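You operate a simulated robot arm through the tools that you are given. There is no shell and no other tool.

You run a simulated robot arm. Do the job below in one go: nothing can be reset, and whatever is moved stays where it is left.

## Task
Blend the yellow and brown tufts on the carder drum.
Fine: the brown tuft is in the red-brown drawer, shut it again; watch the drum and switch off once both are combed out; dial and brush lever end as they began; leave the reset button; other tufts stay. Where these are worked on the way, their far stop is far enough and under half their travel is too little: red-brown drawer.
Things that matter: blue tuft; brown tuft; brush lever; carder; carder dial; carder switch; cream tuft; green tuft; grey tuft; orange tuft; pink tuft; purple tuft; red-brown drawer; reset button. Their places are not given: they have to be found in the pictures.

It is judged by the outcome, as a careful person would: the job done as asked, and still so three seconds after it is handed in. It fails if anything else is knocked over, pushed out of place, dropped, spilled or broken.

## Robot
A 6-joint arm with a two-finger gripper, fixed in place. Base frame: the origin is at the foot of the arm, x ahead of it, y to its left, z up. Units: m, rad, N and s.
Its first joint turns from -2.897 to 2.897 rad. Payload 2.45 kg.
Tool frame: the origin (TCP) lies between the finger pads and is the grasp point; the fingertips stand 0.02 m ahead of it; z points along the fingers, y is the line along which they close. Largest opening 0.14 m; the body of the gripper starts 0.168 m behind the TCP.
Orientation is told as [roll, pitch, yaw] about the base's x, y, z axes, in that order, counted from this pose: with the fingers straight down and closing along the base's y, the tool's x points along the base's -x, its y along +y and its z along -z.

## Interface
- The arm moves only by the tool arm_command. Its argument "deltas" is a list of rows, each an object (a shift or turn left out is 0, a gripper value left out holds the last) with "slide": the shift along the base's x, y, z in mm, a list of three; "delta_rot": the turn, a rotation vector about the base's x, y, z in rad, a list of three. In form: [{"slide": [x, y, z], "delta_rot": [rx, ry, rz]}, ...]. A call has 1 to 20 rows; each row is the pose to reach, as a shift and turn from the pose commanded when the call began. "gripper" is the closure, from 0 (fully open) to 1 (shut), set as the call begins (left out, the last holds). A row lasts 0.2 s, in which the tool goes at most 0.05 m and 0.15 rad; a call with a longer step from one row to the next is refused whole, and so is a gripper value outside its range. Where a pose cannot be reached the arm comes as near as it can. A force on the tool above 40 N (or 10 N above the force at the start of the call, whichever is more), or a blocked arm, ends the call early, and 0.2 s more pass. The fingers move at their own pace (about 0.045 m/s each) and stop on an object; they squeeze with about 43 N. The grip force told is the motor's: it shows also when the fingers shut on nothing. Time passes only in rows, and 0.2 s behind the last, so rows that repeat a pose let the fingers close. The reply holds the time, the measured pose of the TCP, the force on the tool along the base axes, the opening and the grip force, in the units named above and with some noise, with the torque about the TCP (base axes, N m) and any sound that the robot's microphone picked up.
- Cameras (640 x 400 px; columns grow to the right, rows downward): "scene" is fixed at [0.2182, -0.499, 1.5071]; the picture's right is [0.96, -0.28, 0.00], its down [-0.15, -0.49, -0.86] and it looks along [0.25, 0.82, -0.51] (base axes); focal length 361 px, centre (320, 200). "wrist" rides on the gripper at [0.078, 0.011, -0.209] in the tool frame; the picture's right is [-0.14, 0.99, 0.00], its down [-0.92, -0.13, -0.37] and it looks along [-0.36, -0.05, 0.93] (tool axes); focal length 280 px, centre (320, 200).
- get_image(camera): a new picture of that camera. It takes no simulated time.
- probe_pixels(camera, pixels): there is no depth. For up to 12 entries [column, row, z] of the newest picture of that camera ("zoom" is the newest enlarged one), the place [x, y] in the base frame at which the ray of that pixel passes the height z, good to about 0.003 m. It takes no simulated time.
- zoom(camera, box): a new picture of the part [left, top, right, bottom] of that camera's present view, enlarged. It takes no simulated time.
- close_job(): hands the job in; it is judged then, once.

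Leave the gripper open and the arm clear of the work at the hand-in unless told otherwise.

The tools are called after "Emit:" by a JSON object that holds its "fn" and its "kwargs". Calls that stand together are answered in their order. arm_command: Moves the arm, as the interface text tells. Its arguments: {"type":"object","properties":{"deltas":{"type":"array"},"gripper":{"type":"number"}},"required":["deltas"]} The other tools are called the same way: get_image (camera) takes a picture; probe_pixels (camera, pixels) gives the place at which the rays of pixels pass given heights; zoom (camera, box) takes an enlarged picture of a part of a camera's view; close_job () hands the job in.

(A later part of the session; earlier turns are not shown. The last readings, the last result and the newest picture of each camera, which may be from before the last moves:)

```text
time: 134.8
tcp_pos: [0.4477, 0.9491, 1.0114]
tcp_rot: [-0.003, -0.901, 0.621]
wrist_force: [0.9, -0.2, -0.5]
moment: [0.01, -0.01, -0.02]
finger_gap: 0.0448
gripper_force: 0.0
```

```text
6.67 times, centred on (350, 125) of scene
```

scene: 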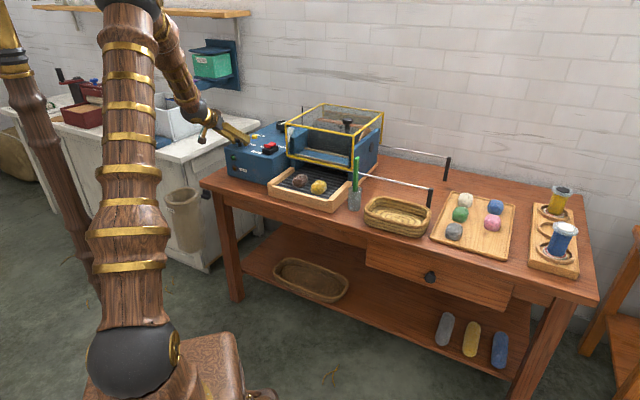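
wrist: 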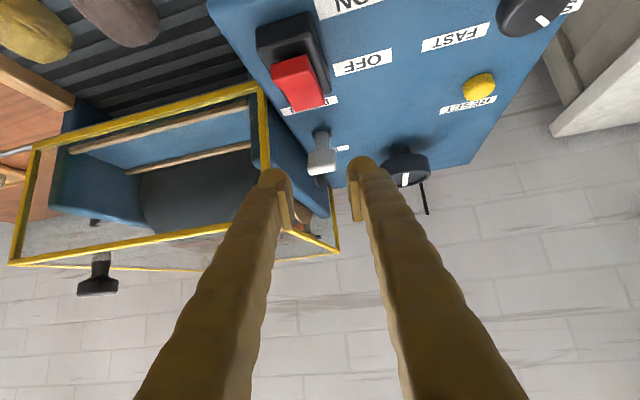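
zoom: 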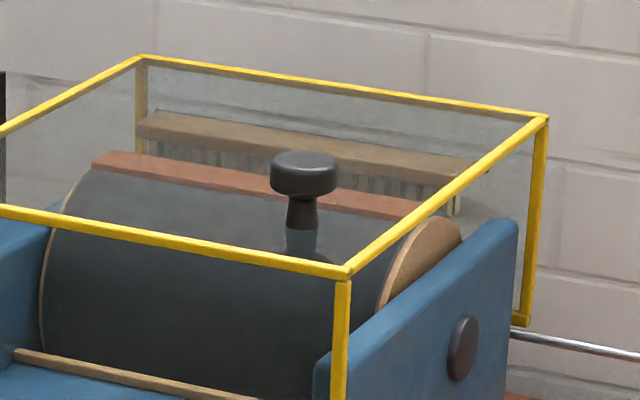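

The lever leans forward about 30° and the brush has tilted toward the drum. I'll re-grip once more and pull to the actual DOWN stop.

Emit:
{"fn": "arm_command", "kwargs": {"deltas": [{"slide": [15, 12, -16]}, {"slide": [30, 24, -32]}, {"slide": [44, 35, -48]}, {"slide": [53, 42, -57]}, {"slide": [58, 45.5, -62.5]}, {"slide": [58, 45.5, -62.5]}], "gripper": 0.715}}

Emit:
{"fn": "zoom", "kwargs": {"camera": "wrist", "box": [220, 80, 420, 280]}}

```text
time: 136.2
tcp_pos: [0.5085, 0.9954, 0.9481]
tcp_rot: [0.0, -0.901, 0.621]
wrist_force: [-6.2, 3.0, 2.6]
moment: [-0.1, -0.17, 0.04]
finger_gap: 0.0361
gripper_force: 0.0
```

```text
2.00 times, centred on (320, 180) of wrist
```

zoom: 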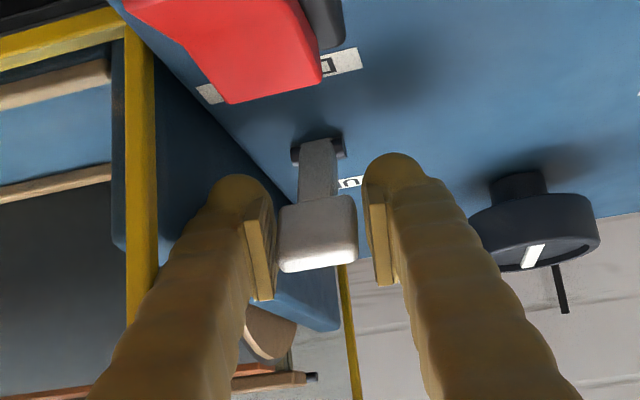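

Block between the pads; I close and pull slowly.

Emit:
{"fn": "arm_command", "kwargs": {"deltas": [{"slide": [0, 0, 0]}, {"slide": [0, 0, 0]}], "gripper": 1}}

Emit:
{"fn": "arm_command", "kwargs": {"deltas": [{"slide": [-0.5, -0.2, 0]}, {"slide": [-1.0, -0.6, -0.2]}, {"slide": [-1.5, -1.1, -0.4]}, {"slide": [-2.0, -1.6, -0.6]}, {"slide": [-2.5, -2.1, -0.9]}, {"slide": [-3.0, -2.6, -1.2]}, {"slide": [-3.5, -3.1, -1.5]}, {"slide": [-4.0, -3.6, -1.8]}, {"slide": [-4.5, -4.1, -2.1]}, {"slide": [-5.0, -4.6, -2.4]}, {"slide": [-5.5, -5.1, -2.7]}, {"slide": [-6.0, -5.6, -3.0]}], "gripper": 1}}

Emit:
{"fn": "zoom", "kwargs": {"camera": "wrist", "box": [220, 80, 420, 280]}}

Emit:
{"fn": "zoom", "kwargs": {"camera": "scene", "box": [310, 95, 390, 155]}}

```text
time: 136.8
tcp_pos: [0.5068, 0.9951, 0.9486]
tcp_rot: [0.0, -0.9, 0.62]
wrist_force: [3.6, 1.2, 0.7]
moment: [0.79, 0.46, 0.72]
finger_gap: 0.0331
gripper_force: 37.8
```

```text
time: 139.4
tcp_pos: [0.4999, 0.9886, 0.9458]
tcp_rot: [0.0, -0.903, 0.619]
wrist_force: [28.8, 7.3, 23.1]
moment: [0.59, 0.54, 0.85]
finger_gap: 0.0326
gripper_force: 44.9
```

```text
2.00 times, centred on (320, 180) of wrist
```

zoom: 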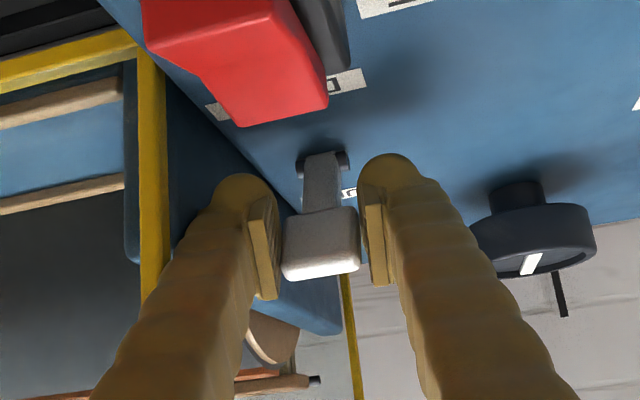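

```text
6.67 times, centred on (350, 125) of scene
```

zoom: 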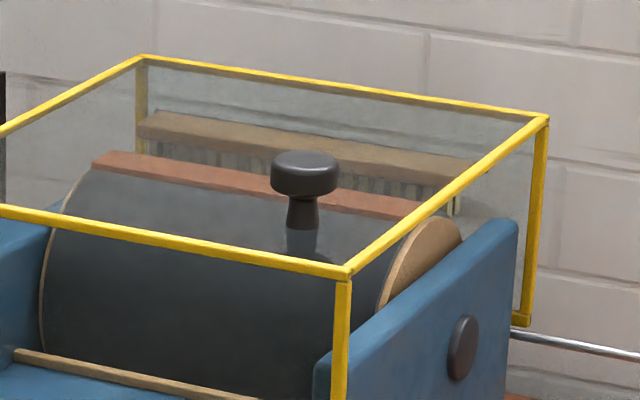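

The brush hasn't moved further and the force rose to 37 N: the lever is at its DOWN stop. I relax, release, and back off up and away.

Emit:
{"fn": "arm_command", "kwargs": {"deltas": [{"slide": [1.5, 0.5, 1.5]}, {"slide": [1.5, 0.5, 1.5]}, {"slide": [1.5, 0.5, 1.5]}], "gripper": 0.69}}

Emit:
{"fn": "arm_command", "kwargs": {"deltas": [{"slide": [-13, -9, 12]}, {"slide": [-30, -22, 30]}, {"slide": [-50, -40, 60]}, {"slide": [-60, -60, 95]}, {"slide": [-60, -60, 95]}], "gripper": 0.69}}

Emit:
{"fn": "get_image", "kwargs": {"camera": "wrist"}}

Emit:
{"fn": "zoom", "kwargs": {"camera": "scene", "box": [220, 95, 390, 215]}}

```text
time: 140.2
tcp_pos: [0.5001, 0.9899, 0.946]
tcp_rot: [-0.003, -0.9, 0.62]
wrist_force: [-8.2, 4.4, -4.5]
moment: [0.09, 0.12, -0.04]
finger_gap: 0.0375
gripper_force: 0.0
```

```text
time: 141.4
tcp_pos: [0.4418, 0.928, 1.0386]
tcp_rot: [-0.001, -0.901, 0.619]
wrist_force: [-0.1, 0.1, -0.3]
moment: [-0.01, 0.0, -0.02]
finger_gap: 0.0434
gripper_force: 0.1
```

```text
taken
```

wrist: 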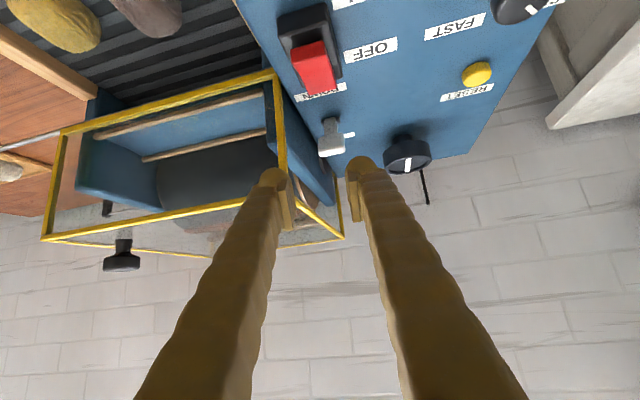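

```text
3.33 times, centred on (305, 155) of scene
```

zoom: 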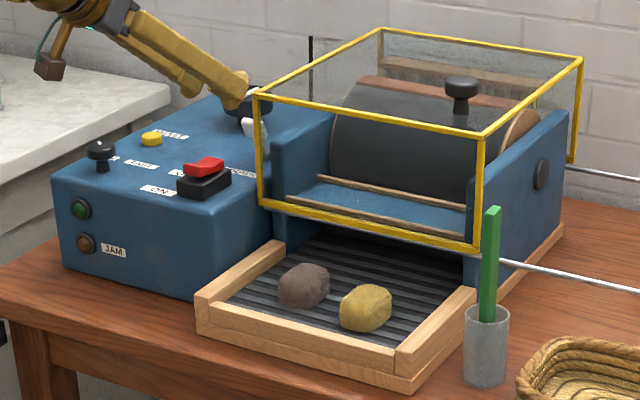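

The lever is at DOWN, the dial at SLOW. Next is the switch. I close the fingers and move above the ON (front) half of the rocker with a smaller tilt.

Emit:
{"fn": "arm_command", "kwargs": {"deltas": [{"slide": [-8, -4, 5], "delta_rot": [-0.058, 0.082, 0]}, {"slide": [-16, -7, 5], "delta_rot": [-0.116, 0.163, 0]}, {"slide": [-24, -10, 0], "delta_rot": [-0.174, 0.245, 0]}, {"slide": [-31, -13, -10], "delta_rot": [-0.232, 0.326, 0]}, {"slide": [-31, -13, -10], "delta_rot": [-0.232, 0.326, 0]}], "gripper": 1}}

Emit:
{"fn": "get_image", "kwargs": {"camera": "wrist"}}

Emit:
{"fn": "zoom", "kwargs": {"camera": "scene", "box": [220, 95, 390, 215]}}

```text
time: 142.6
tcp_pos: [0.4096, 0.9163, 1.0303]
tcp_rot: [0.0, -0.5, 0.622]
wrist_force: [0.7, 0.0, 0.1]
moment: [0.05, -0.01, 0.0]
finger_gap: 0.0001
gripper_force: 29.4
```

```text
taken
```

wrist: 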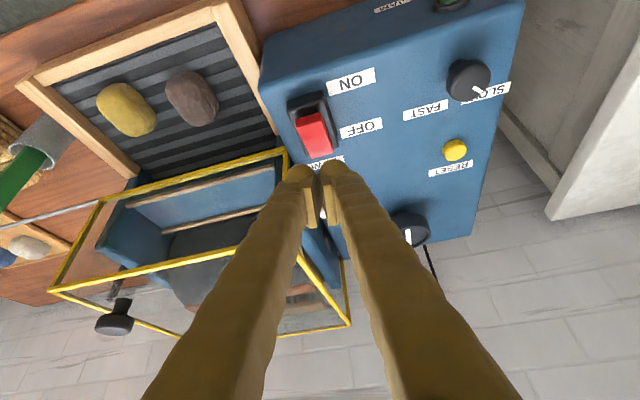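

```text
3.33 times, centred on (305, 155) of scene
```

zoom: 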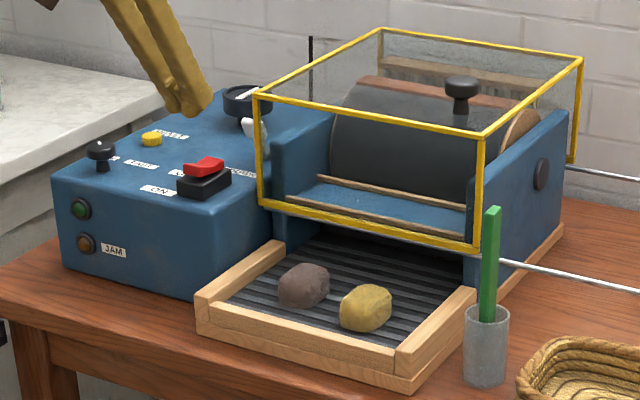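

I zoom and probe the rocker's front and back halves.

Emit:
{"fn": "zoom", "kwargs": {"camera": "wrist", "box": [265, 70, 365, 170]}}

Emit:
{"fn": "probe_pixels", "kwargs": {"camera": "wrist", "pixels": [[311, 118, 0.94], [313, 124, 0.935], [320, 145, 0.925], [316, 132, 0.93], [306, 95, 0.91], [322, 158, 0.91]]}}

```text
4.00 times, centred on (315, 120) of wrist
```

zoom: 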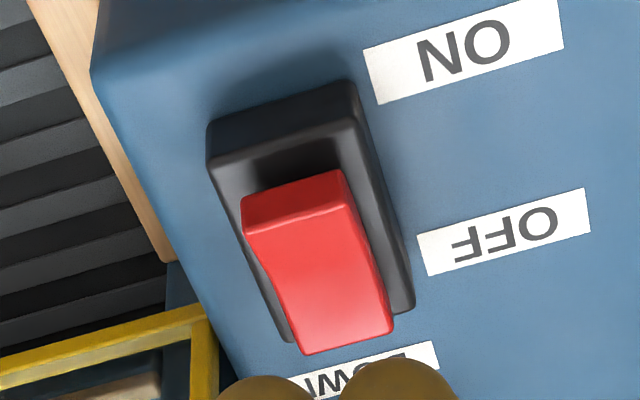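

```text
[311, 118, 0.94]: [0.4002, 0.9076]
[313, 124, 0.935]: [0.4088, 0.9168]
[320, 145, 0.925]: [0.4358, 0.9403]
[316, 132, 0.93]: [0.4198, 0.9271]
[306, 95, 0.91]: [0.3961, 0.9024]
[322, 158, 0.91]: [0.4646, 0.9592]
```

The rocker's raised front (ON) edge is at about (0.407, 0.913, 0.94). I position over it and press down slowly.

Emit:
{"fn": "arm_command", "kwargs": {"deltas": [{"slide": [4, 3, -20]}, {"slide": [7, 5, -40]}, {"slide": [7, 5, -52]}, {"slide": [7, 5, -60]}, {"slide": [7, 5, -60]}], "gripper": 1}}

Emit:
{"fn": "zoom", "kwargs": {"camera": "scene", "box": [220, 95, 390, 215]}}

Emit:
{"fn": "zoom", "kwargs": {"camera": "wrist", "box": [265, 90, 385, 230]}}

```text
time: 143.8
tcp_pos: [0.4163, 0.921, 0.9728]
tcp_rot: [0.0, -0.502, 0.621]
wrist_force: [0.2, 0.2, 0.1]
moment: [0.0, 0.0, 0.02]
finger_gap: 0.0001
gripper_force: 29.3
```

```text
3.33 times, centred on (305, 155) of scene
```

zoom: 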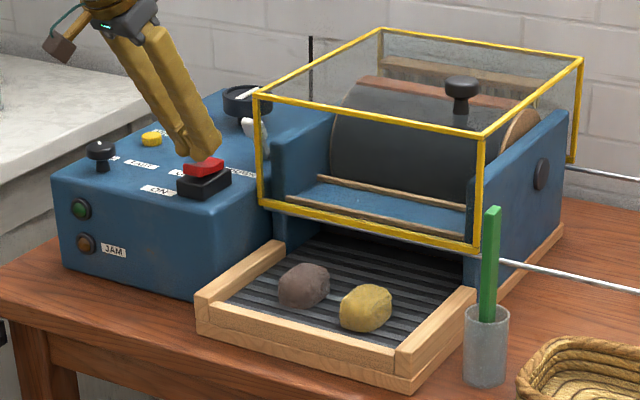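

```text
2.86 times, centred on (325, 160) of wrist
```

zoom: 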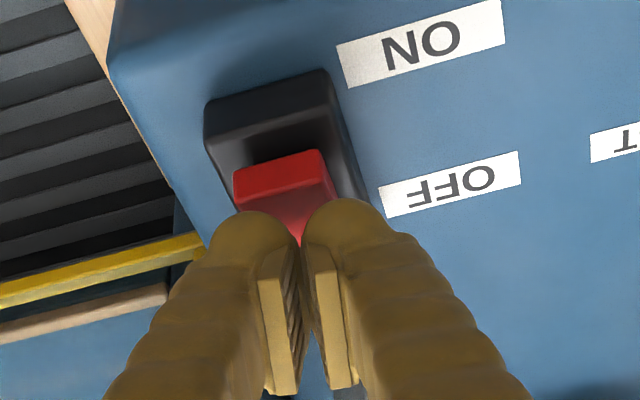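

The fingertips are just above the ON half. I press down now.

Emit:
{"fn": "arm_command", "kwargs": {"deltas": [{"slide": [-2, -2, -4]}, {"slide": [-2, -2, -8]}, {"slide": [-2, -2, -12]}, {"slide": [-2, -2, -16]}, {"slide": [-2, -2, -20]}, {"slide": [-2, -2, -24]}], "gripper": 1}}

Emit:
{"fn": "zoom", "kwargs": {"camera": "scene", "box": [220, 95, 390, 215]}}

Emit:
{"fn": "zoom", "kwargs": {"camera": "wrist", "box": [265, 60, 385, 200]}}

```text
time: 145.0
tcp_pos: [0.4157, 0.9207, 0.9585]
tcp_rot: [0.001, -0.506, 0.62]
wrist_force: [0.2, -0.8, 9.0]
moment: [-0.05, 0.01, 0.1]
finger_gap: 0.006
gripper_force: 29.1
stopped in row 5: the force on the tool passed its limit at 46 N (the readings are from after the stop); the commanded pose is now the measured one
```

```text
3.33 times, centred on (305, 155) of scene
```

zoom: 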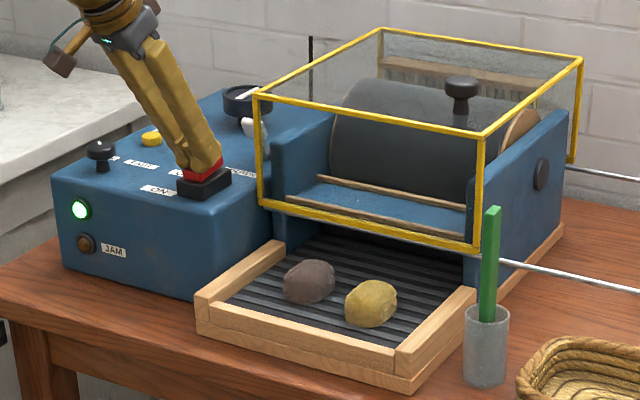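

```text
2.86 times, centred on (325, 130) of wrist
```

zoom: 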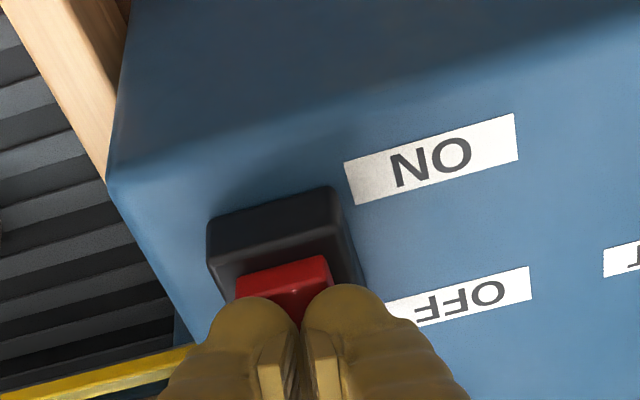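

The machine is on: green lamp lit, no JAM, and the tufts are advancing on the belt. I lift and hover above the OFF half so I can switch off promptly.

Emit:
{"fn": "arm_command", "kwargs": {"deltas": [{"slide": [0, 0, 16]}, {"slide": [14, 13, 22]}, {"slide": [27, 26, 20]}], "gripper": 1}}

Emit:
{"fn": "zoom", "kwargs": {"camera": "scene", "box": [220, 95, 390, 215]}}

Emit:
{"fn": "zoom", "kwargs": {"camera": "wrist", "box": [265, 60, 385, 200]}}

```text
time: 145.8
tcp_pos: [0.442, 0.9448, 0.9787]
tcp_rot: [0.002, -0.507, 0.621]
wrist_force: [-0.3, -0.6, 0.1]
moment: [0.01, 0.01, 0.03]
finger_gap: 0.0
gripper_force: 29.5
```

```text
3.33 times, centred on (305, 155) of scene
```

zoom: 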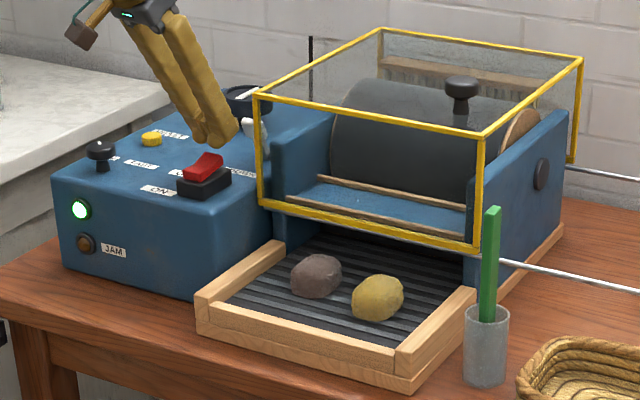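

```text
2.86 times, centred on (325, 130) of wrist
```

zoom: 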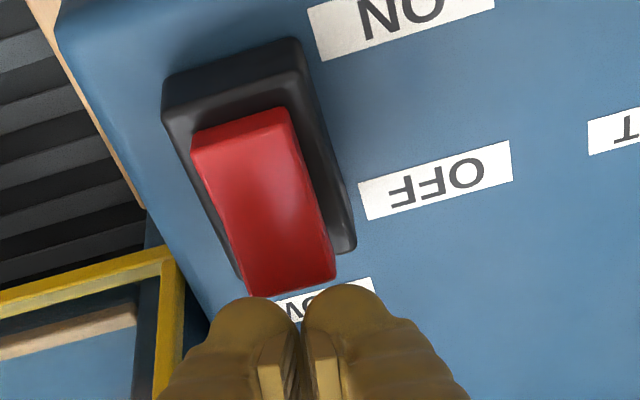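

Tufts advance steadily. The fingertips hover over the OFF half. I wait a second at a time and watch.

Emit:
{"fn": "arm_command", "kwargs": {"deltas": [{"slide": [0, 0, 0]}, {"slide": [0, 0, 0]}, {"slide": [0, 0, 0]}, {"slide": [0, 0, 0]}, {"slide": [0, 0, 0]}]}}

Emit:
{"fn": "zoom", "kwargs": {"camera": "scene", "box": [220, 95, 390, 215]}}

```text
time: 147.0
tcp_pos: [0.4431, 0.9454, 0.978]
tcp_rot: [0.002, -0.506, 0.621]
wrist_force: [-0.7, 0.1, -0.4]
moment: [-0.01, 0.0, 0.05]
finger_gap: 0.0004
gripper_force: 29.4
```

```text
3.33 times, centred on (305, 155) of scene
```

zoom: 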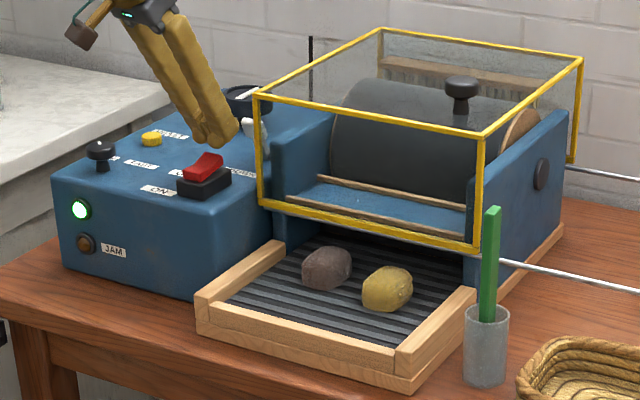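

The tufts continue moving toward the drum; still green, no jam. I wait some more.

Emit:
{"fn": "arm_command", "kwargs": {"deltas": [{"slide": [0, 0, 0]}, {"slide": [0, 0, 0]}, {"slide": [0, 0, 0]}, {"slide": [0, 0, 0]}, {"slide": [0, 0, 0]}, {"slide": [0, 0, 0]}, {"slide": [0, 0, 0]}]}}

Emit:
{"fn": "zoom", "kwargs": {"camera": "scene", "box": [220, 95, 390, 215]}}

```text
time: 148.6
tcp_pos: [0.4419, 0.9434, 0.9776]
tcp_rot: [0.003, -0.506, 0.618]
wrist_force: [0.3, 0.8, -0.3]
moment: [-0.01, -0.04, -0.01]
finger_gap: 0.0
gripper_force: 29.5
```

```text
3.33 times, centred on (305, 155) of scene
```

zoom: 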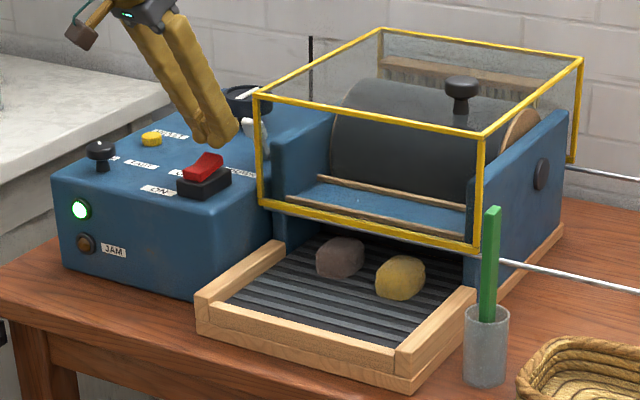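

Emit:
{"fn": "arm_command", "kwargs": {"deltas": [{"slide": [0, 0, 0]}, {"slide": [0, 0, 0]}, {"slide": [0, 0, 0]}, {"slide": [0, 0, 0]}, {"slide": [0, 0, 0]}, {"slide": [0, 0, 0]}, {"slide": [0, 0, 0]}]}}

Emit:
{"fn": "zoom", "kwargs": {"camera": "scene", "box": [220, 95, 390, 215]}}

```text
time: 150.2
tcp_pos: [0.442, 0.9453, 0.9778]
tcp_rot: [0.003, -0.505, 0.62]
wrist_force: [-0.3, -0.6, 0.0]
moment: [-0.02, -0.03, 0.05]
finger_gap: 0.0
gripper_force: 29.0
```

```text
3.33 times, centred on (305, 155) of scene
```

zoom: 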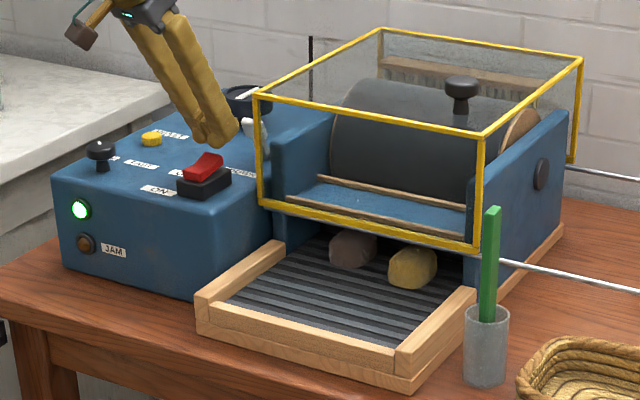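

The tufts are entering under the guard. I keep waiting and watching.

Emit:
{"fn": "arm_command", "kwargs": {"deltas": [{"slide": [0, 0, 0]}, {"slide": [0, 0, 0]}, {"slide": [0, 0, 0]}, {"slide": [0, 0, 0]}, {"slide": [0, 0, 0]}]}}

Emit:
{"fn": "zoom", "kwargs": {"camera": "scene", "box": [220, 95, 390, 215]}}

```text
time: 151.4
tcp_pos: [0.4434, 0.9451, 0.9785]
tcp_rot: [0.002, -0.505, 0.621]
wrist_force: [0.3, 0.1, 0.5]
moment: [0.01, 0.03, -0.02]
finger_gap: 0.0001
gripper_force: 29.3
```

```text
3.33 times, centred on (305, 155) of scene
```

zoom: 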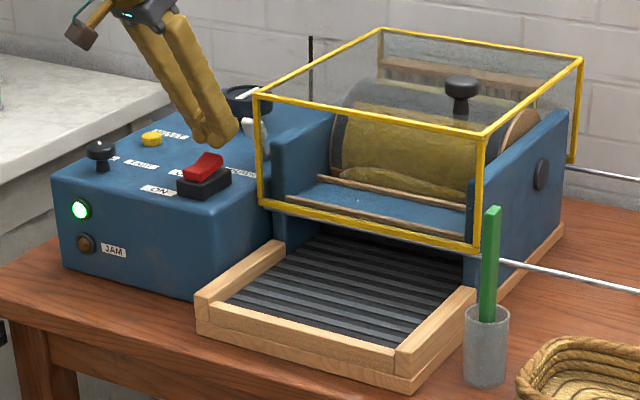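

Both tufts left the belt and yellow fibre now appears on the drum. I zoom onto the drum.

Emit:
{"fn": "zoom", "kwargs": {"camera": "scene", "box": [295, 105, 375, 165]}}

Emit:
{"fn": "arm_command", "kwargs": {"deltas": [{"slide": [0, 0, 0]}, {"slide": [0, 0, 0]}]}}

Emit:
{"fn": "zoom", "kwargs": {"camera": "scene", "box": [295, 105, 375, 165]}}

```text
6.67 times, centred on (335, 135) of scene
```

zoom: 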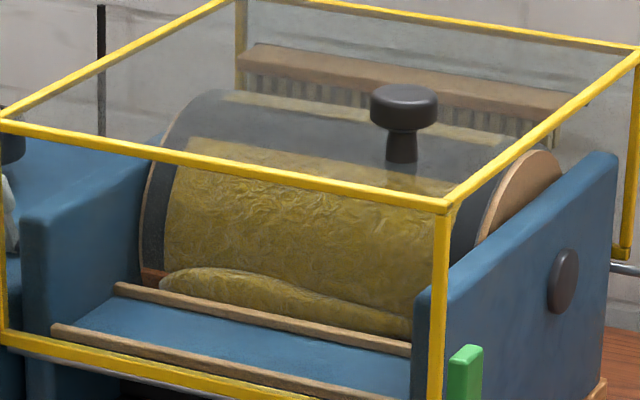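

```text
time: 152.0
tcp_pos: [0.4448, 0.9445, 0.9782]
tcp_rot: [0.001, -0.506, 0.619]
wrist_force: [-0.5, -0.5, -0.3]
moment: [0.02, -0.03, -0.02]
finger_gap: 0.0004
gripper_force: 29.8
```

```text
6.67 times, centred on (335, 135) of scene
```

zoom: 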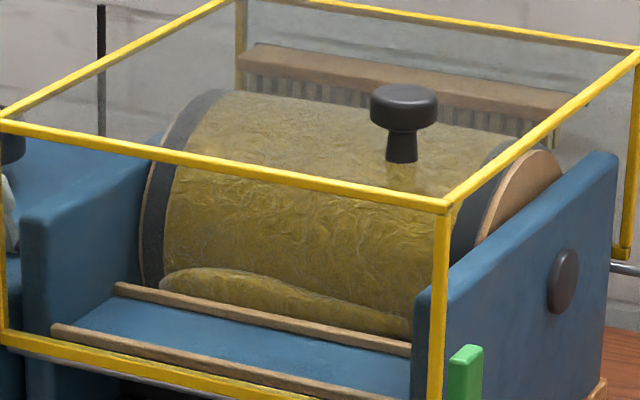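

The web on the drum looks lumpy and there is a roll at the intake. Not combed out yet; I keep watching in short steps.

Emit:
{"fn": "arm_command", "kwargs": {"deltas": [{"slide": [0, 0, 0]}, {"slide": [0, 0, 0]}, {"slide": [0, 0, 0]}]}}

Emit:
{"fn": "zoom", "kwargs": {"camera": "scene", "box": [295, 105, 375, 165]}}

Emit:
{"fn": "zoom", "kwargs": {"camera": "scene", "box": [220, 95, 390, 215]}}

```text
time: 152.8
tcp_pos: [0.4433, 0.9457, 0.9782]
tcp_rot: [0.002, -0.505, 0.623]
wrist_force: [-0.5, 0.1, 0.0]
moment: [0.0, -0.03, -0.05]
finger_gap: 0.0001
gripper_force: 29.3
```

```text
6.67 times, centred on (335, 135) of scene
```

zoom: 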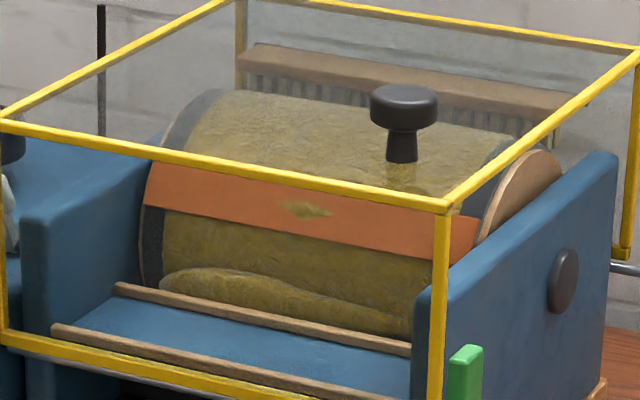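

```text
3.33 times, centred on (305, 155) of scene
```

zoom: 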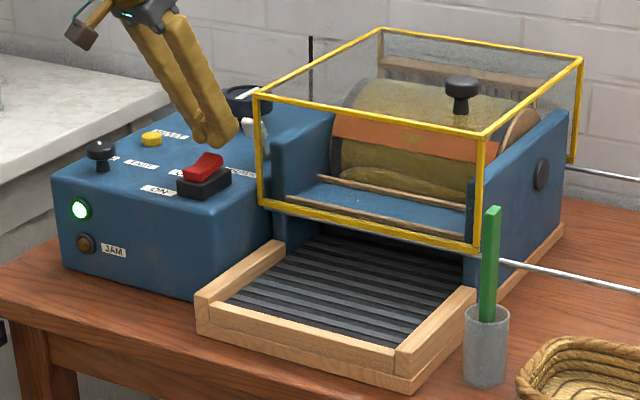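

The drum turns; the web is becoming more even. I continue.

Emit:
{"fn": "arm_command", "kwargs": {"deltas": [{"slide": [0, 0, 0]}, {"slide": [0, 0, 0]}, {"slide": [0, 0, 0]}]}}

Emit:
{"fn": "zoom", "kwargs": {"camera": "scene", "box": [295, 105, 375, 165]}}

```text
time: 153.6
tcp_pos: [0.442, 0.9448, 0.9767]
tcp_rot: [0.003, -0.505, 0.619]
wrist_force: [0.9, -0.6, 0.6]
moment: [0.0, 0.03, 0.02]
finger_gap: 0.0
gripper_force: 29.4
```

```text
6.67 times, centred on (335, 135) of scene
```

zoom: 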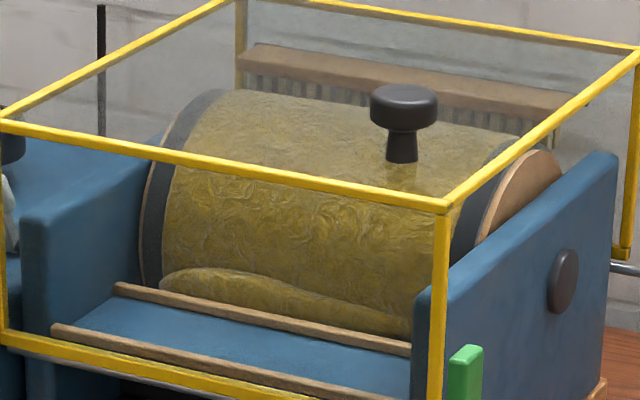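

Emit:
{"fn": "arm_command", "kwargs": {"deltas": [{"slide": [0, 0, 0]}, {"slide": [0, 0, 0]}, {"slide": [0, 0, 0]}, {"slide": [0, 0, 0]}]}}

Emit:
{"fn": "zoom", "kwargs": {"camera": "scene", "box": [295, 105, 375, 165]}}

Emit:
{"fn": "arm_command", "kwargs": {"deltas": [{"slide": [0, 0, 0]}, {"slide": [0, 0, 0]}, {"slide": [0, 0, 0]}]}}

Emit:
{"fn": "zoom", "kwargs": {"camera": "scene", "box": [295, 105, 375, 165]}}

```text
time: 154.6
tcp_pos: [0.4422, 0.9444, 0.978]
tcp_rot: [0.004, -0.505, 0.62]
wrist_force: [0.7, 0.1, 0.2]
moment: [-0.02, -0.03, 0.02]
finger_gap: 0.0001
gripper_force: 29.3
```

```text
6.67 times, centred on (335, 135) of scene
```

zoom: 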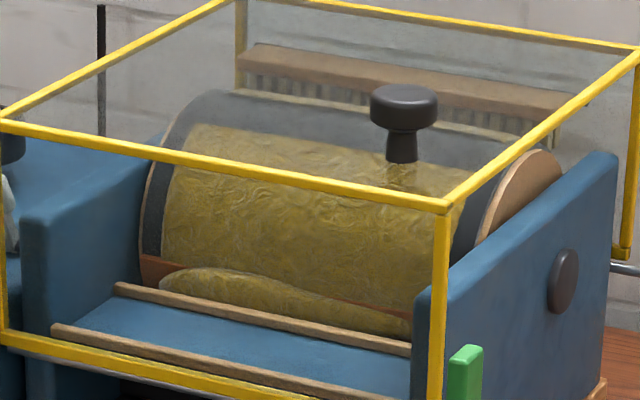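

```text
time: 155.4
tcp_pos: [0.4432, 0.9448, 0.9785]
tcp_rot: [0.003, -0.506, 0.62]
wrist_force: [0.6, -0.7, -0.2]
moment: [0.01, 0.02, -0.01]
finger_gap: 0.0001
gripper_force: 29.4
```

```text
6.67 times, centred on (335, 135) of scene
```

zoom: 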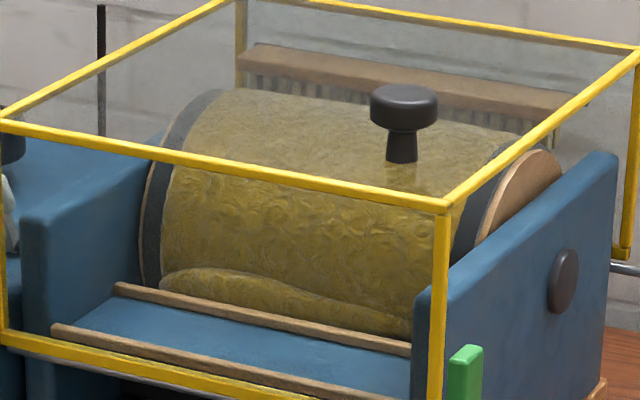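

Emit:
{"fn": "arm_command", "kwargs": {"deltas": [{"slide": [0, 0, 0]}, {"slide": [0, 0, 0]}, {"slide": [0, 0, 0]}, {"slide": [0, 0, 0]}]}}

Emit:
{"fn": "zoom", "kwargs": {"camera": "scene", "box": [310, 115, 360, 160]}}

Emit:
{"fn": "zoom", "kwargs": {"camera": "scene", "box": [220, 95, 390, 215]}}

```text
time: 156.4
tcp_pos: [0.4426, 0.945, 0.978]
tcp_rot: [0.001, -0.506, 0.621]
wrist_force: [0.5, 0.4, 0.2]
moment: [0.02, -0.04, -0.03]
finger_gap: 0.0
gripper_force: 29.3
```

```text
8.89 times, centred on (335, 138) of scene
```

zoom: 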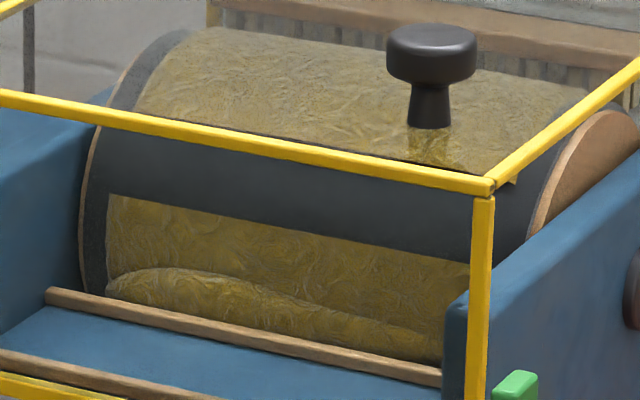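

```text
3.33 times, centred on (305, 155) of scene
```

zoom: 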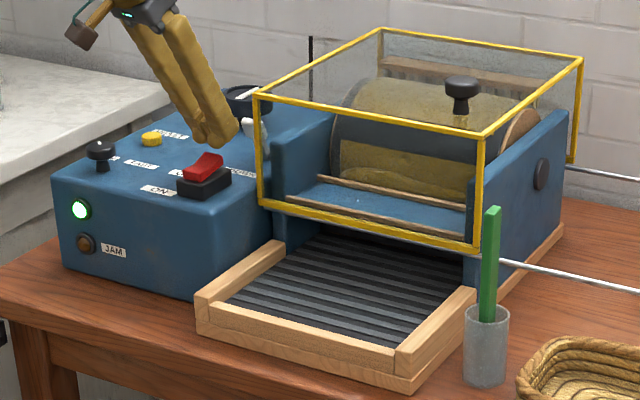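

Still crumpled texture. I continue watching.

Emit:
{"fn": "arm_command", "kwargs": {"deltas": [{"slide": [0, 0, 0]}, {"slide": [0, 0, 0]}, {"slide": [0, 0, 0]}, {"slide": [0, 0, 0]}]}}

Emit:
{"fn": "zoom", "kwargs": {"camera": "scene", "box": [310, 115, 360, 160]}}

Emit:
{"fn": "arm_command", "kwargs": {"deltas": [{"slide": [0, 0, 0]}, {"slide": [0, 0, 0]}, {"slide": [0, 0, 0]}, {"slide": [0, 0, 0]}]}}

Emit:
{"fn": "zoom", "kwargs": {"camera": "scene", "box": [310, 115, 360, 160]}}

```text
time: 157.4
tcp_pos: [0.442, 0.9454, 0.9783]
tcp_rot: [0.002, -0.507, 0.619]
wrist_force: [-0.7, -0.2, 0.5]
moment: [0.01, 0.0, -0.03]
finger_gap: 0.0
gripper_force: 29.8
```

```text
8.89 times, centred on (335, 138) of scene
```

zoom: 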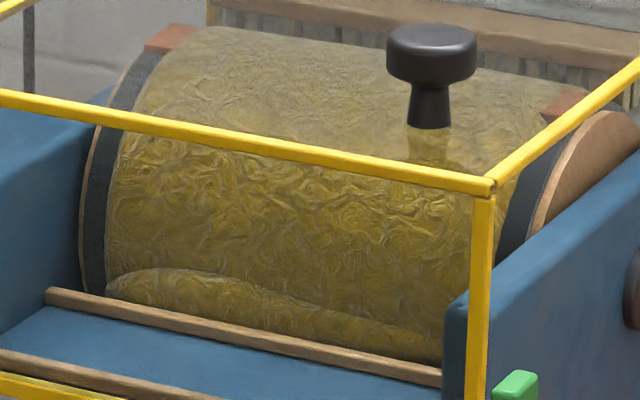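

```text
time: 158.4
tcp_pos: [0.4428, 0.9446, 0.9788]
tcp_rot: [0.001, -0.504, 0.62]
wrist_force: [0.0, -0.1, -0.4]
moment: [0.03, -0.03, 0.03]
finger_gap: 0.0
gripper_force: 29.8
```

```text
8.89 times, centred on (335, 138) of scene
```

zoom: 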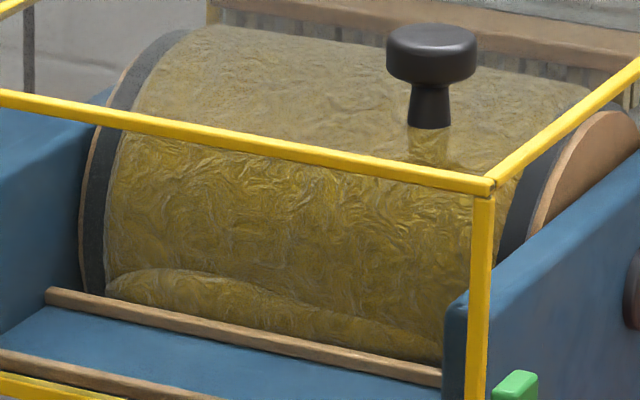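

Emit:
{"fn": "arm_command", "kwargs": {"deltas": [{"slide": [0, 0, 0]}, {"slide": [0, 0, 0]}, {"slide": [0, 0, 0]}, {"slide": [0, 0, 0]}]}}

Emit:
{"fn": "zoom", "kwargs": {"camera": "scene", "box": [310, 115, 360, 160]}}

Emit:
{"fn": "arm_command", "kwargs": {"deltas": [{"slide": [0, 0, 0]}, {"slide": [0, 0, 0]}, {"slide": [0, 0, 0]}, {"slide": [0, 0, 0]}]}}

Emit:
{"fn": "zoom", "kwargs": {"camera": "scene", "box": [310, 115, 360, 160]}}

```text
time: 159.4
tcp_pos: [0.4419, 0.9454, 0.9783]
tcp_rot: [0.002, -0.506, 0.618]
wrist_force: [0.2, -0.1, -0.4]
moment: [0.0, -0.03, -0.02]
finger_gap: 0.0
gripper_force: 29.2
```

```text
8.89 times, centred on (335, 138) of scene
```

zoom: 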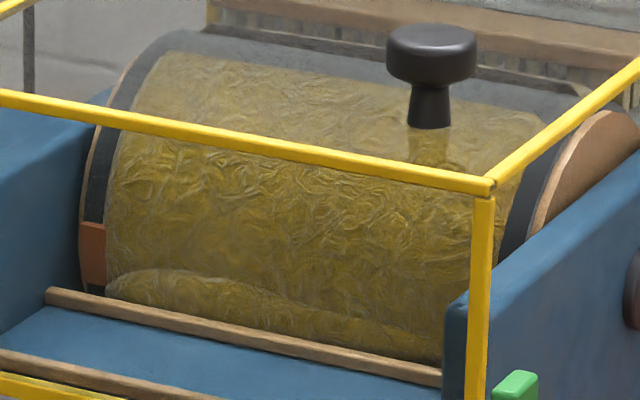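

```text
time: 160.4
tcp_pos: [0.4432, 0.9438, 0.9781]
tcp_rot: [0.002, -0.507, 0.62]
wrist_force: [-0.7, 0.0, -0.2]
moment: [-0.03, 0.03, 0.01]
finger_gap: 0.0002
gripper_force: 29.0
```

```text
8.89 times, centred on (335, 138) of scene
```

zoom: 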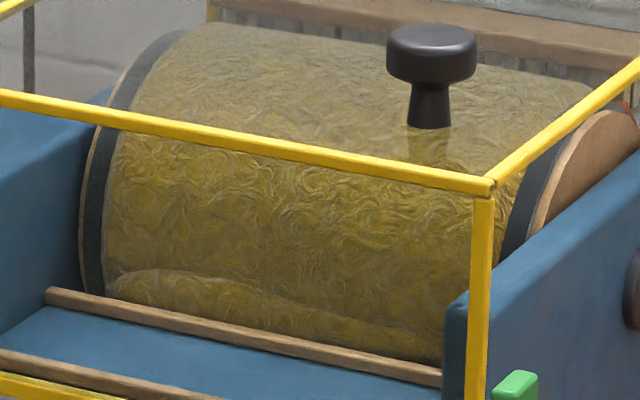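

The web covers the drum more fully, and the roll at the intake seems to shrink slowly. I keep watching.

Emit:
{"fn": "arm_command", "kwargs": {"deltas": [{"slide": [0, 0, 0]}, {"slide": [0, 0, 0]}, {"slide": [0, 0, 0]}, {"slide": [0, 0, 0]}, {"slide": [0, 0, 0]}, {"slide": [0, 0, 0]}]}}

Emit:
{"fn": "zoom", "kwargs": {"camera": "scene", "box": [310, 115, 360, 160]}}

Emit:
{"fn": "arm_command", "kwargs": {"deltas": [{"slide": [0, 0, 0]}, {"slide": [0, 0, 0]}, {"slide": [0, 0, 0]}, {"slide": [0, 0, 0]}]}}

Emit:
{"fn": "zoom", "kwargs": {"camera": "scene", "box": [310, 115, 360, 160]}}

```text
time: 161.8
tcp_pos: [0.443, 0.9445, 0.9773]
tcp_rot: [0.001, -0.506, 0.621]
wrist_force: [0.1, -0.3, 0.0]
moment: [-0.04, 0.01, -0.04]
finger_gap: 0.0002
gripper_force: 29.2
```

```text
8.89 times, centred on (335, 138) of scene
```

zoom: 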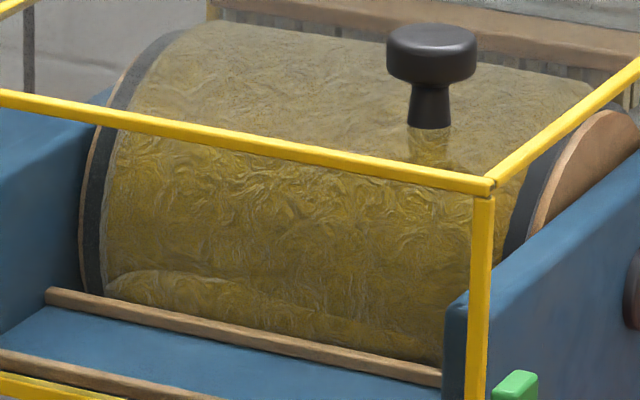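

```text
time: 162.8
tcp_pos: [0.4437, 0.9446, 0.9778]
tcp_rot: [0.001, -0.504, 0.618]
wrist_force: [-0.1, -0.2, 0.9]
moment: [0.01, 0.0, 0.02]
finger_gap: 0.0001
gripper_force: 29.4
```

```text
8.89 times, centred on (335, 138) of scene
```

zoom: 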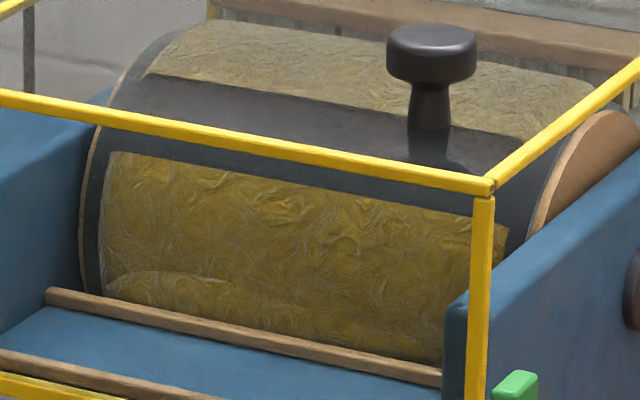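

The intake roll is thinning. Continuing.

Emit:
{"fn": "arm_command", "kwargs": {"deltas": [{"slide": [0, 0, 0]}, {"slide": [0, 0, 0]}, {"slide": [0, 0, 0]}, {"slide": [0, 0, 0]}, {"slide": [0, 0, 0]}, {"slide": [0, 0, 0]}]}}

Emit:
{"fn": "zoom", "kwargs": {"camera": "scene", "box": [310, 115, 360, 160]}}

Emit:
{"fn": "arm_command", "kwargs": {"deltas": [{"slide": [0, 0, 0]}, {"slide": [0, 0, 0]}, {"slide": [0, 0, 0]}, {"slide": [0, 0, 0]}]}}

Emit:
{"fn": "zoom", "kwargs": {"camera": "scene", "box": [310, 115, 360, 160]}}

```text
time: 164.2
tcp_pos: [0.4429, 0.9448, 0.9781]
tcp_rot: [0.003, -0.506, 0.62]
wrist_force: [-0.3, 0.9, 0.3]
moment: [-0.03, 0.0, 0.0]
finger_gap: 0.0001
gripper_force: 30.1
```

```text
8.89 times, centred on (335, 138) of scene
```

zoom: 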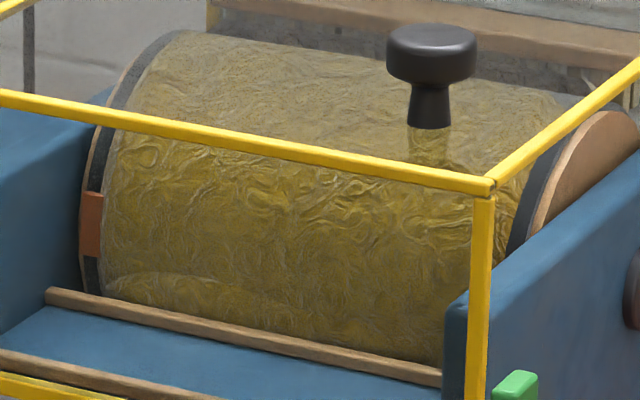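

```text
time: 165.2
tcp_pos: [0.4415, 0.9449, 0.978]
tcp_rot: [0.003, -0.505, 0.619]
wrist_force: [-0.1, 0.5, -0.1]
moment: [-0.01, 0.02, 0.0]
finger_gap: 0.0001
gripper_force: 29.5
```

```text
8.89 times, centred on (335, 138) of scene
```

zoom: 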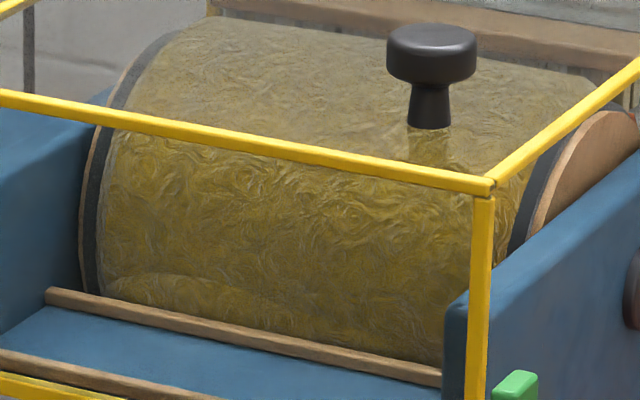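

I also check with the wrist camera whether it sees the intake/drum.

Emit:
{"fn": "get_image", "kwargs": {"camera": "wrist"}}

Emit:
{"fn": "zoom", "kwargs": {"camera": "scene", "box": [220, 95, 390, 215]}}

```text
taken
```

wrist: 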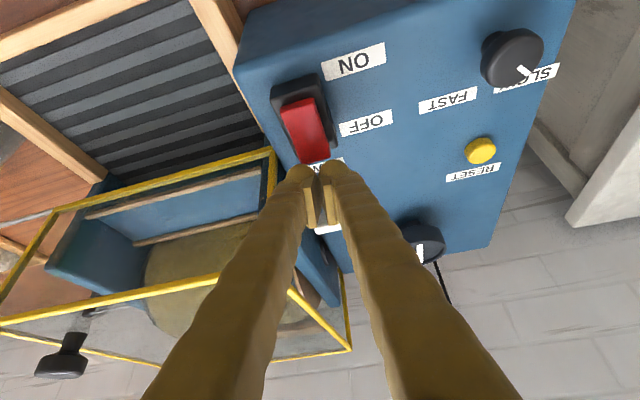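

```text
3.33 times, centred on (305, 155) of scene
```

zoom: 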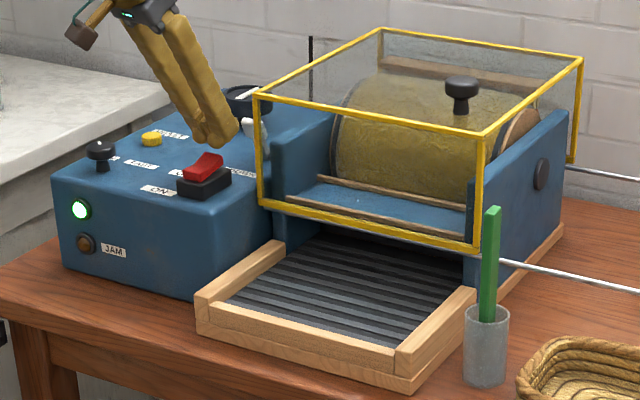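

The roll at the intake is nearly merged into the web but the texture is still coarse. I continue in ~1 s steps.

Emit:
{"fn": "arm_command", "kwargs": {"deltas": [{"slide": [0, 0, 0]}, {"slide": [0, 0, 0]}, {"slide": [0, 0, 0]}, {"slide": [0, 0, 0]}]}}

Emit:
{"fn": "zoom", "kwargs": {"camera": "scene", "box": [310, 115, 360, 160]}}

Emit:
{"fn": "arm_command", "kwargs": {"deltas": [{"slide": [0, 0, 0]}, {"slide": [0, 0, 0]}, {"slide": [0, 0, 0]}, {"slide": [0, 0, 0]}]}}

Emit:
{"fn": "zoom", "kwargs": {"camera": "scene", "box": [310, 115, 360, 160]}}

```text
time: 166.2
tcp_pos: [0.4436, 0.9446, 0.979]
tcp_rot: [0.002, -0.508, 0.62]
wrist_force: [-0.4, -0.1, 0.9]
moment: [0.01, -0.03, 0.01]
finger_gap: 0.0001
gripper_force: 30.1
```

```text
8.89 times, centred on (335, 138) of scene
```

zoom: 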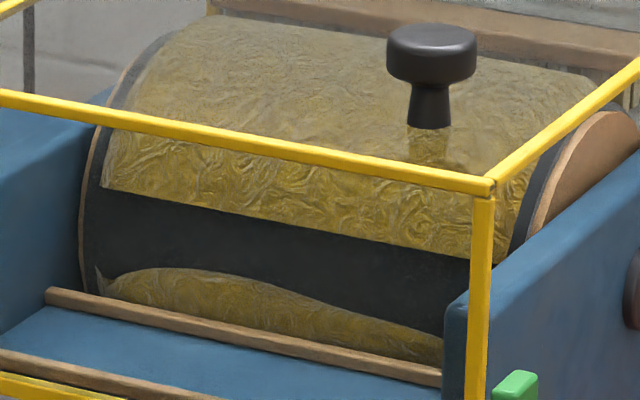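

```text
time: 167.2
tcp_pos: [0.4436, 0.9445, 0.9776]
tcp_rot: [0.0, -0.507, 0.619]
wrist_force: [0.0, 0.5, -0.1]
moment: [0.01, 0.02, 0.0]
finger_gap: 0.0
gripper_force: 29.9
```

```text
8.89 times, centred on (335, 138) of scene
```

zoom: 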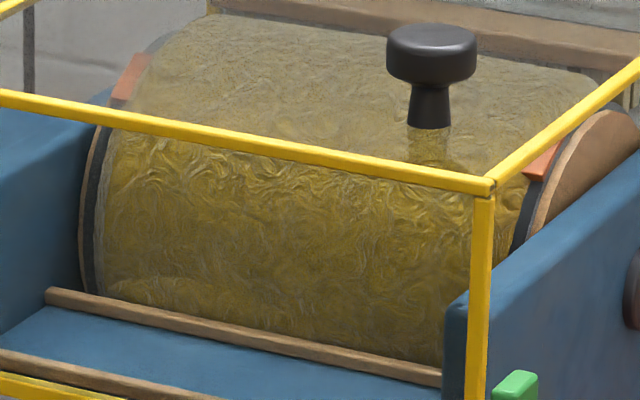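

At 166.2 the bare band showed that the intake roll is still there; the web on the drum keeps thickening. So it's still combing; I carry on watching.

Emit:
{"fn": "arm_command", "kwargs": {"deltas": [{"slide": [0, 0, 0]}, {"slide": [0, 0, 0]}, {"slide": [0, 0, 0]}, {"slide": [0, 0, 0]}, {"slide": [0, 0, 0]}, {"slide": [0, 0, 0]}]}}

Emit:
{"fn": "zoom", "kwargs": {"camera": "scene", "box": [310, 115, 360, 160]}}

Emit:
{"fn": "arm_command", "kwargs": {"deltas": [{"slide": [0, 0, 0]}, {"slide": [0, 0, 0]}, {"slide": [0, 0, 0]}, {"slide": [0, 0, 0]}]}}

Emit:
{"fn": "zoom", "kwargs": {"camera": "scene", "box": [310, 115, 360, 160]}}

```text
time: 168.6
tcp_pos: [0.4417, 0.9443, 0.9776]
tcp_rot: [0.003, -0.507, 0.619]
wrist_force: [0.3, -0.3, 0.2]
moment: [-0.01, 0.05, -0.02]
finger_gap: 0.0
gripper_force: 29.2
```

```text
8.89 times, centred on (335, 138) of scene
```

zoom: 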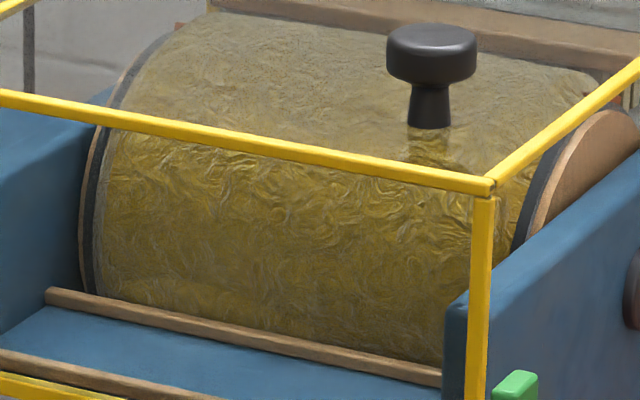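

```text
time: 169.6
tcp_pos: [0.4432, 0.9438, 0.978]
tcp_rot: [0.001, -0.506, 0.62]
wrist_force: [-0.3, 0.0, 0.3]
moment: [0.0, -0.01, 0.02]
finger_gap: 0.0
gripper_force: 29.2
```

```text
8.89 times, centred on (335, 138) of scene
```

zoom: 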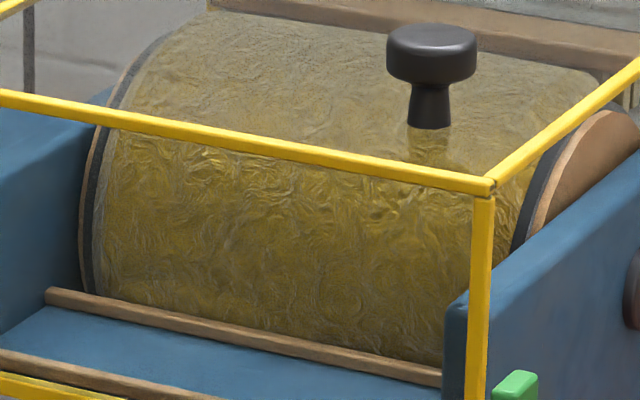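

Emit:
{"fn": "arm_command", "kwargs": {"deltas": [{"slide": [0, 0, 0]}, {"slide": [0, 0, 0]}, {"slide": [0, 0, 0]}, {"slide": [0, 0, 0]}]}}

Emit:
{"fn": "zoom", "kwargs": {"camera": "scene", "box": [310, 115, 360, 160]}}

Emit:
{"fn": "arm_command", "kwargs": {"deltas": [{"slide": [0, 0, 0]}, {"slide": [0, 0, 0]}, {"slide": [0, 0, 0]}, {"slide": [0, 0, 0]}]}}

Emit:
{"fn": "zoom", "kwargs": {"camera": "scene", "box": [310, 115, 360, 160]}}

Emit:
{"fn": "arm_command", "kwargs": {"deltas": [{"slide": [0, 0, 0]}, {"slide": [0, 0, 0]}, {"slide": [0, 0, 0]}, {"slide": [0, 0, 0]}]}}

Emit:
{"fn": "zoom", "kwargs": {"camera": "scene", "box": [310, 115, 360, 160]}}

```text
time: 170.6
tcp_pos: [0.444, 0.9444, 0.9784]
tcp_rot: [0.002, -0.506, 0.62]
wrist_force: [0.5, 0.4, 0.7]
moment: [-0.02, -0.02, 0.01]
finger_gap: 0.0001
gripper_force: 29.7
```

```text
8.89 times, centred on (335, 138) of scene
```

zoom: 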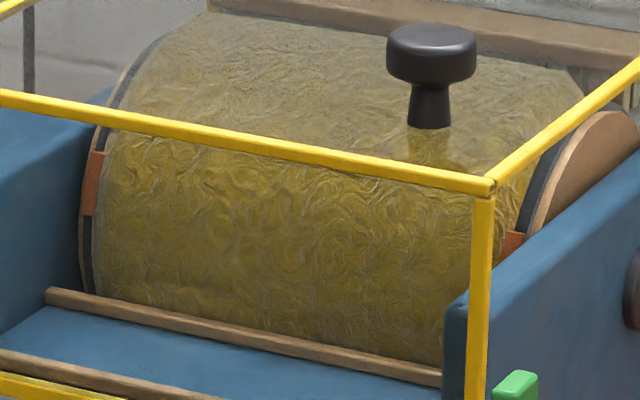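

```text
time: 171.6
tcp_pos: [0.4425, 0.9445, 0.9778]
tcp_rot: [0.001, -0.507, 0.618]
wrist_force: [0.5, 0.6, -0.3]
moment: [-0.02, -0.01, -0.05]
finger_gap: 0.0
gripper_force: 29.1
```

```text
8.89 times, centred on (335, 138) of scene
```

zoom: 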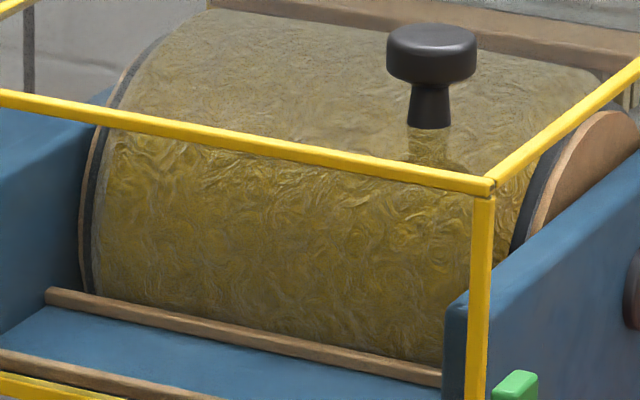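

```text
time: 172.6
tcp_pos: [0.4434, 0.9447, 0.9788]
tcp_rot: [0.001, -0.506, 0.62]
wrist_force: [-0.3, 0.1, 0.3]
moment: [-0.02, 0.03, 0.03]
finger_gap: 0.0
gripper_force: 29.6
```

```text
8.89 times, centred on (335, 138) of scene
```

zoom: 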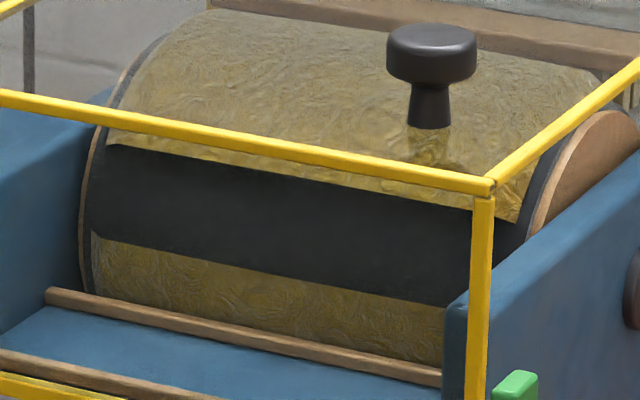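

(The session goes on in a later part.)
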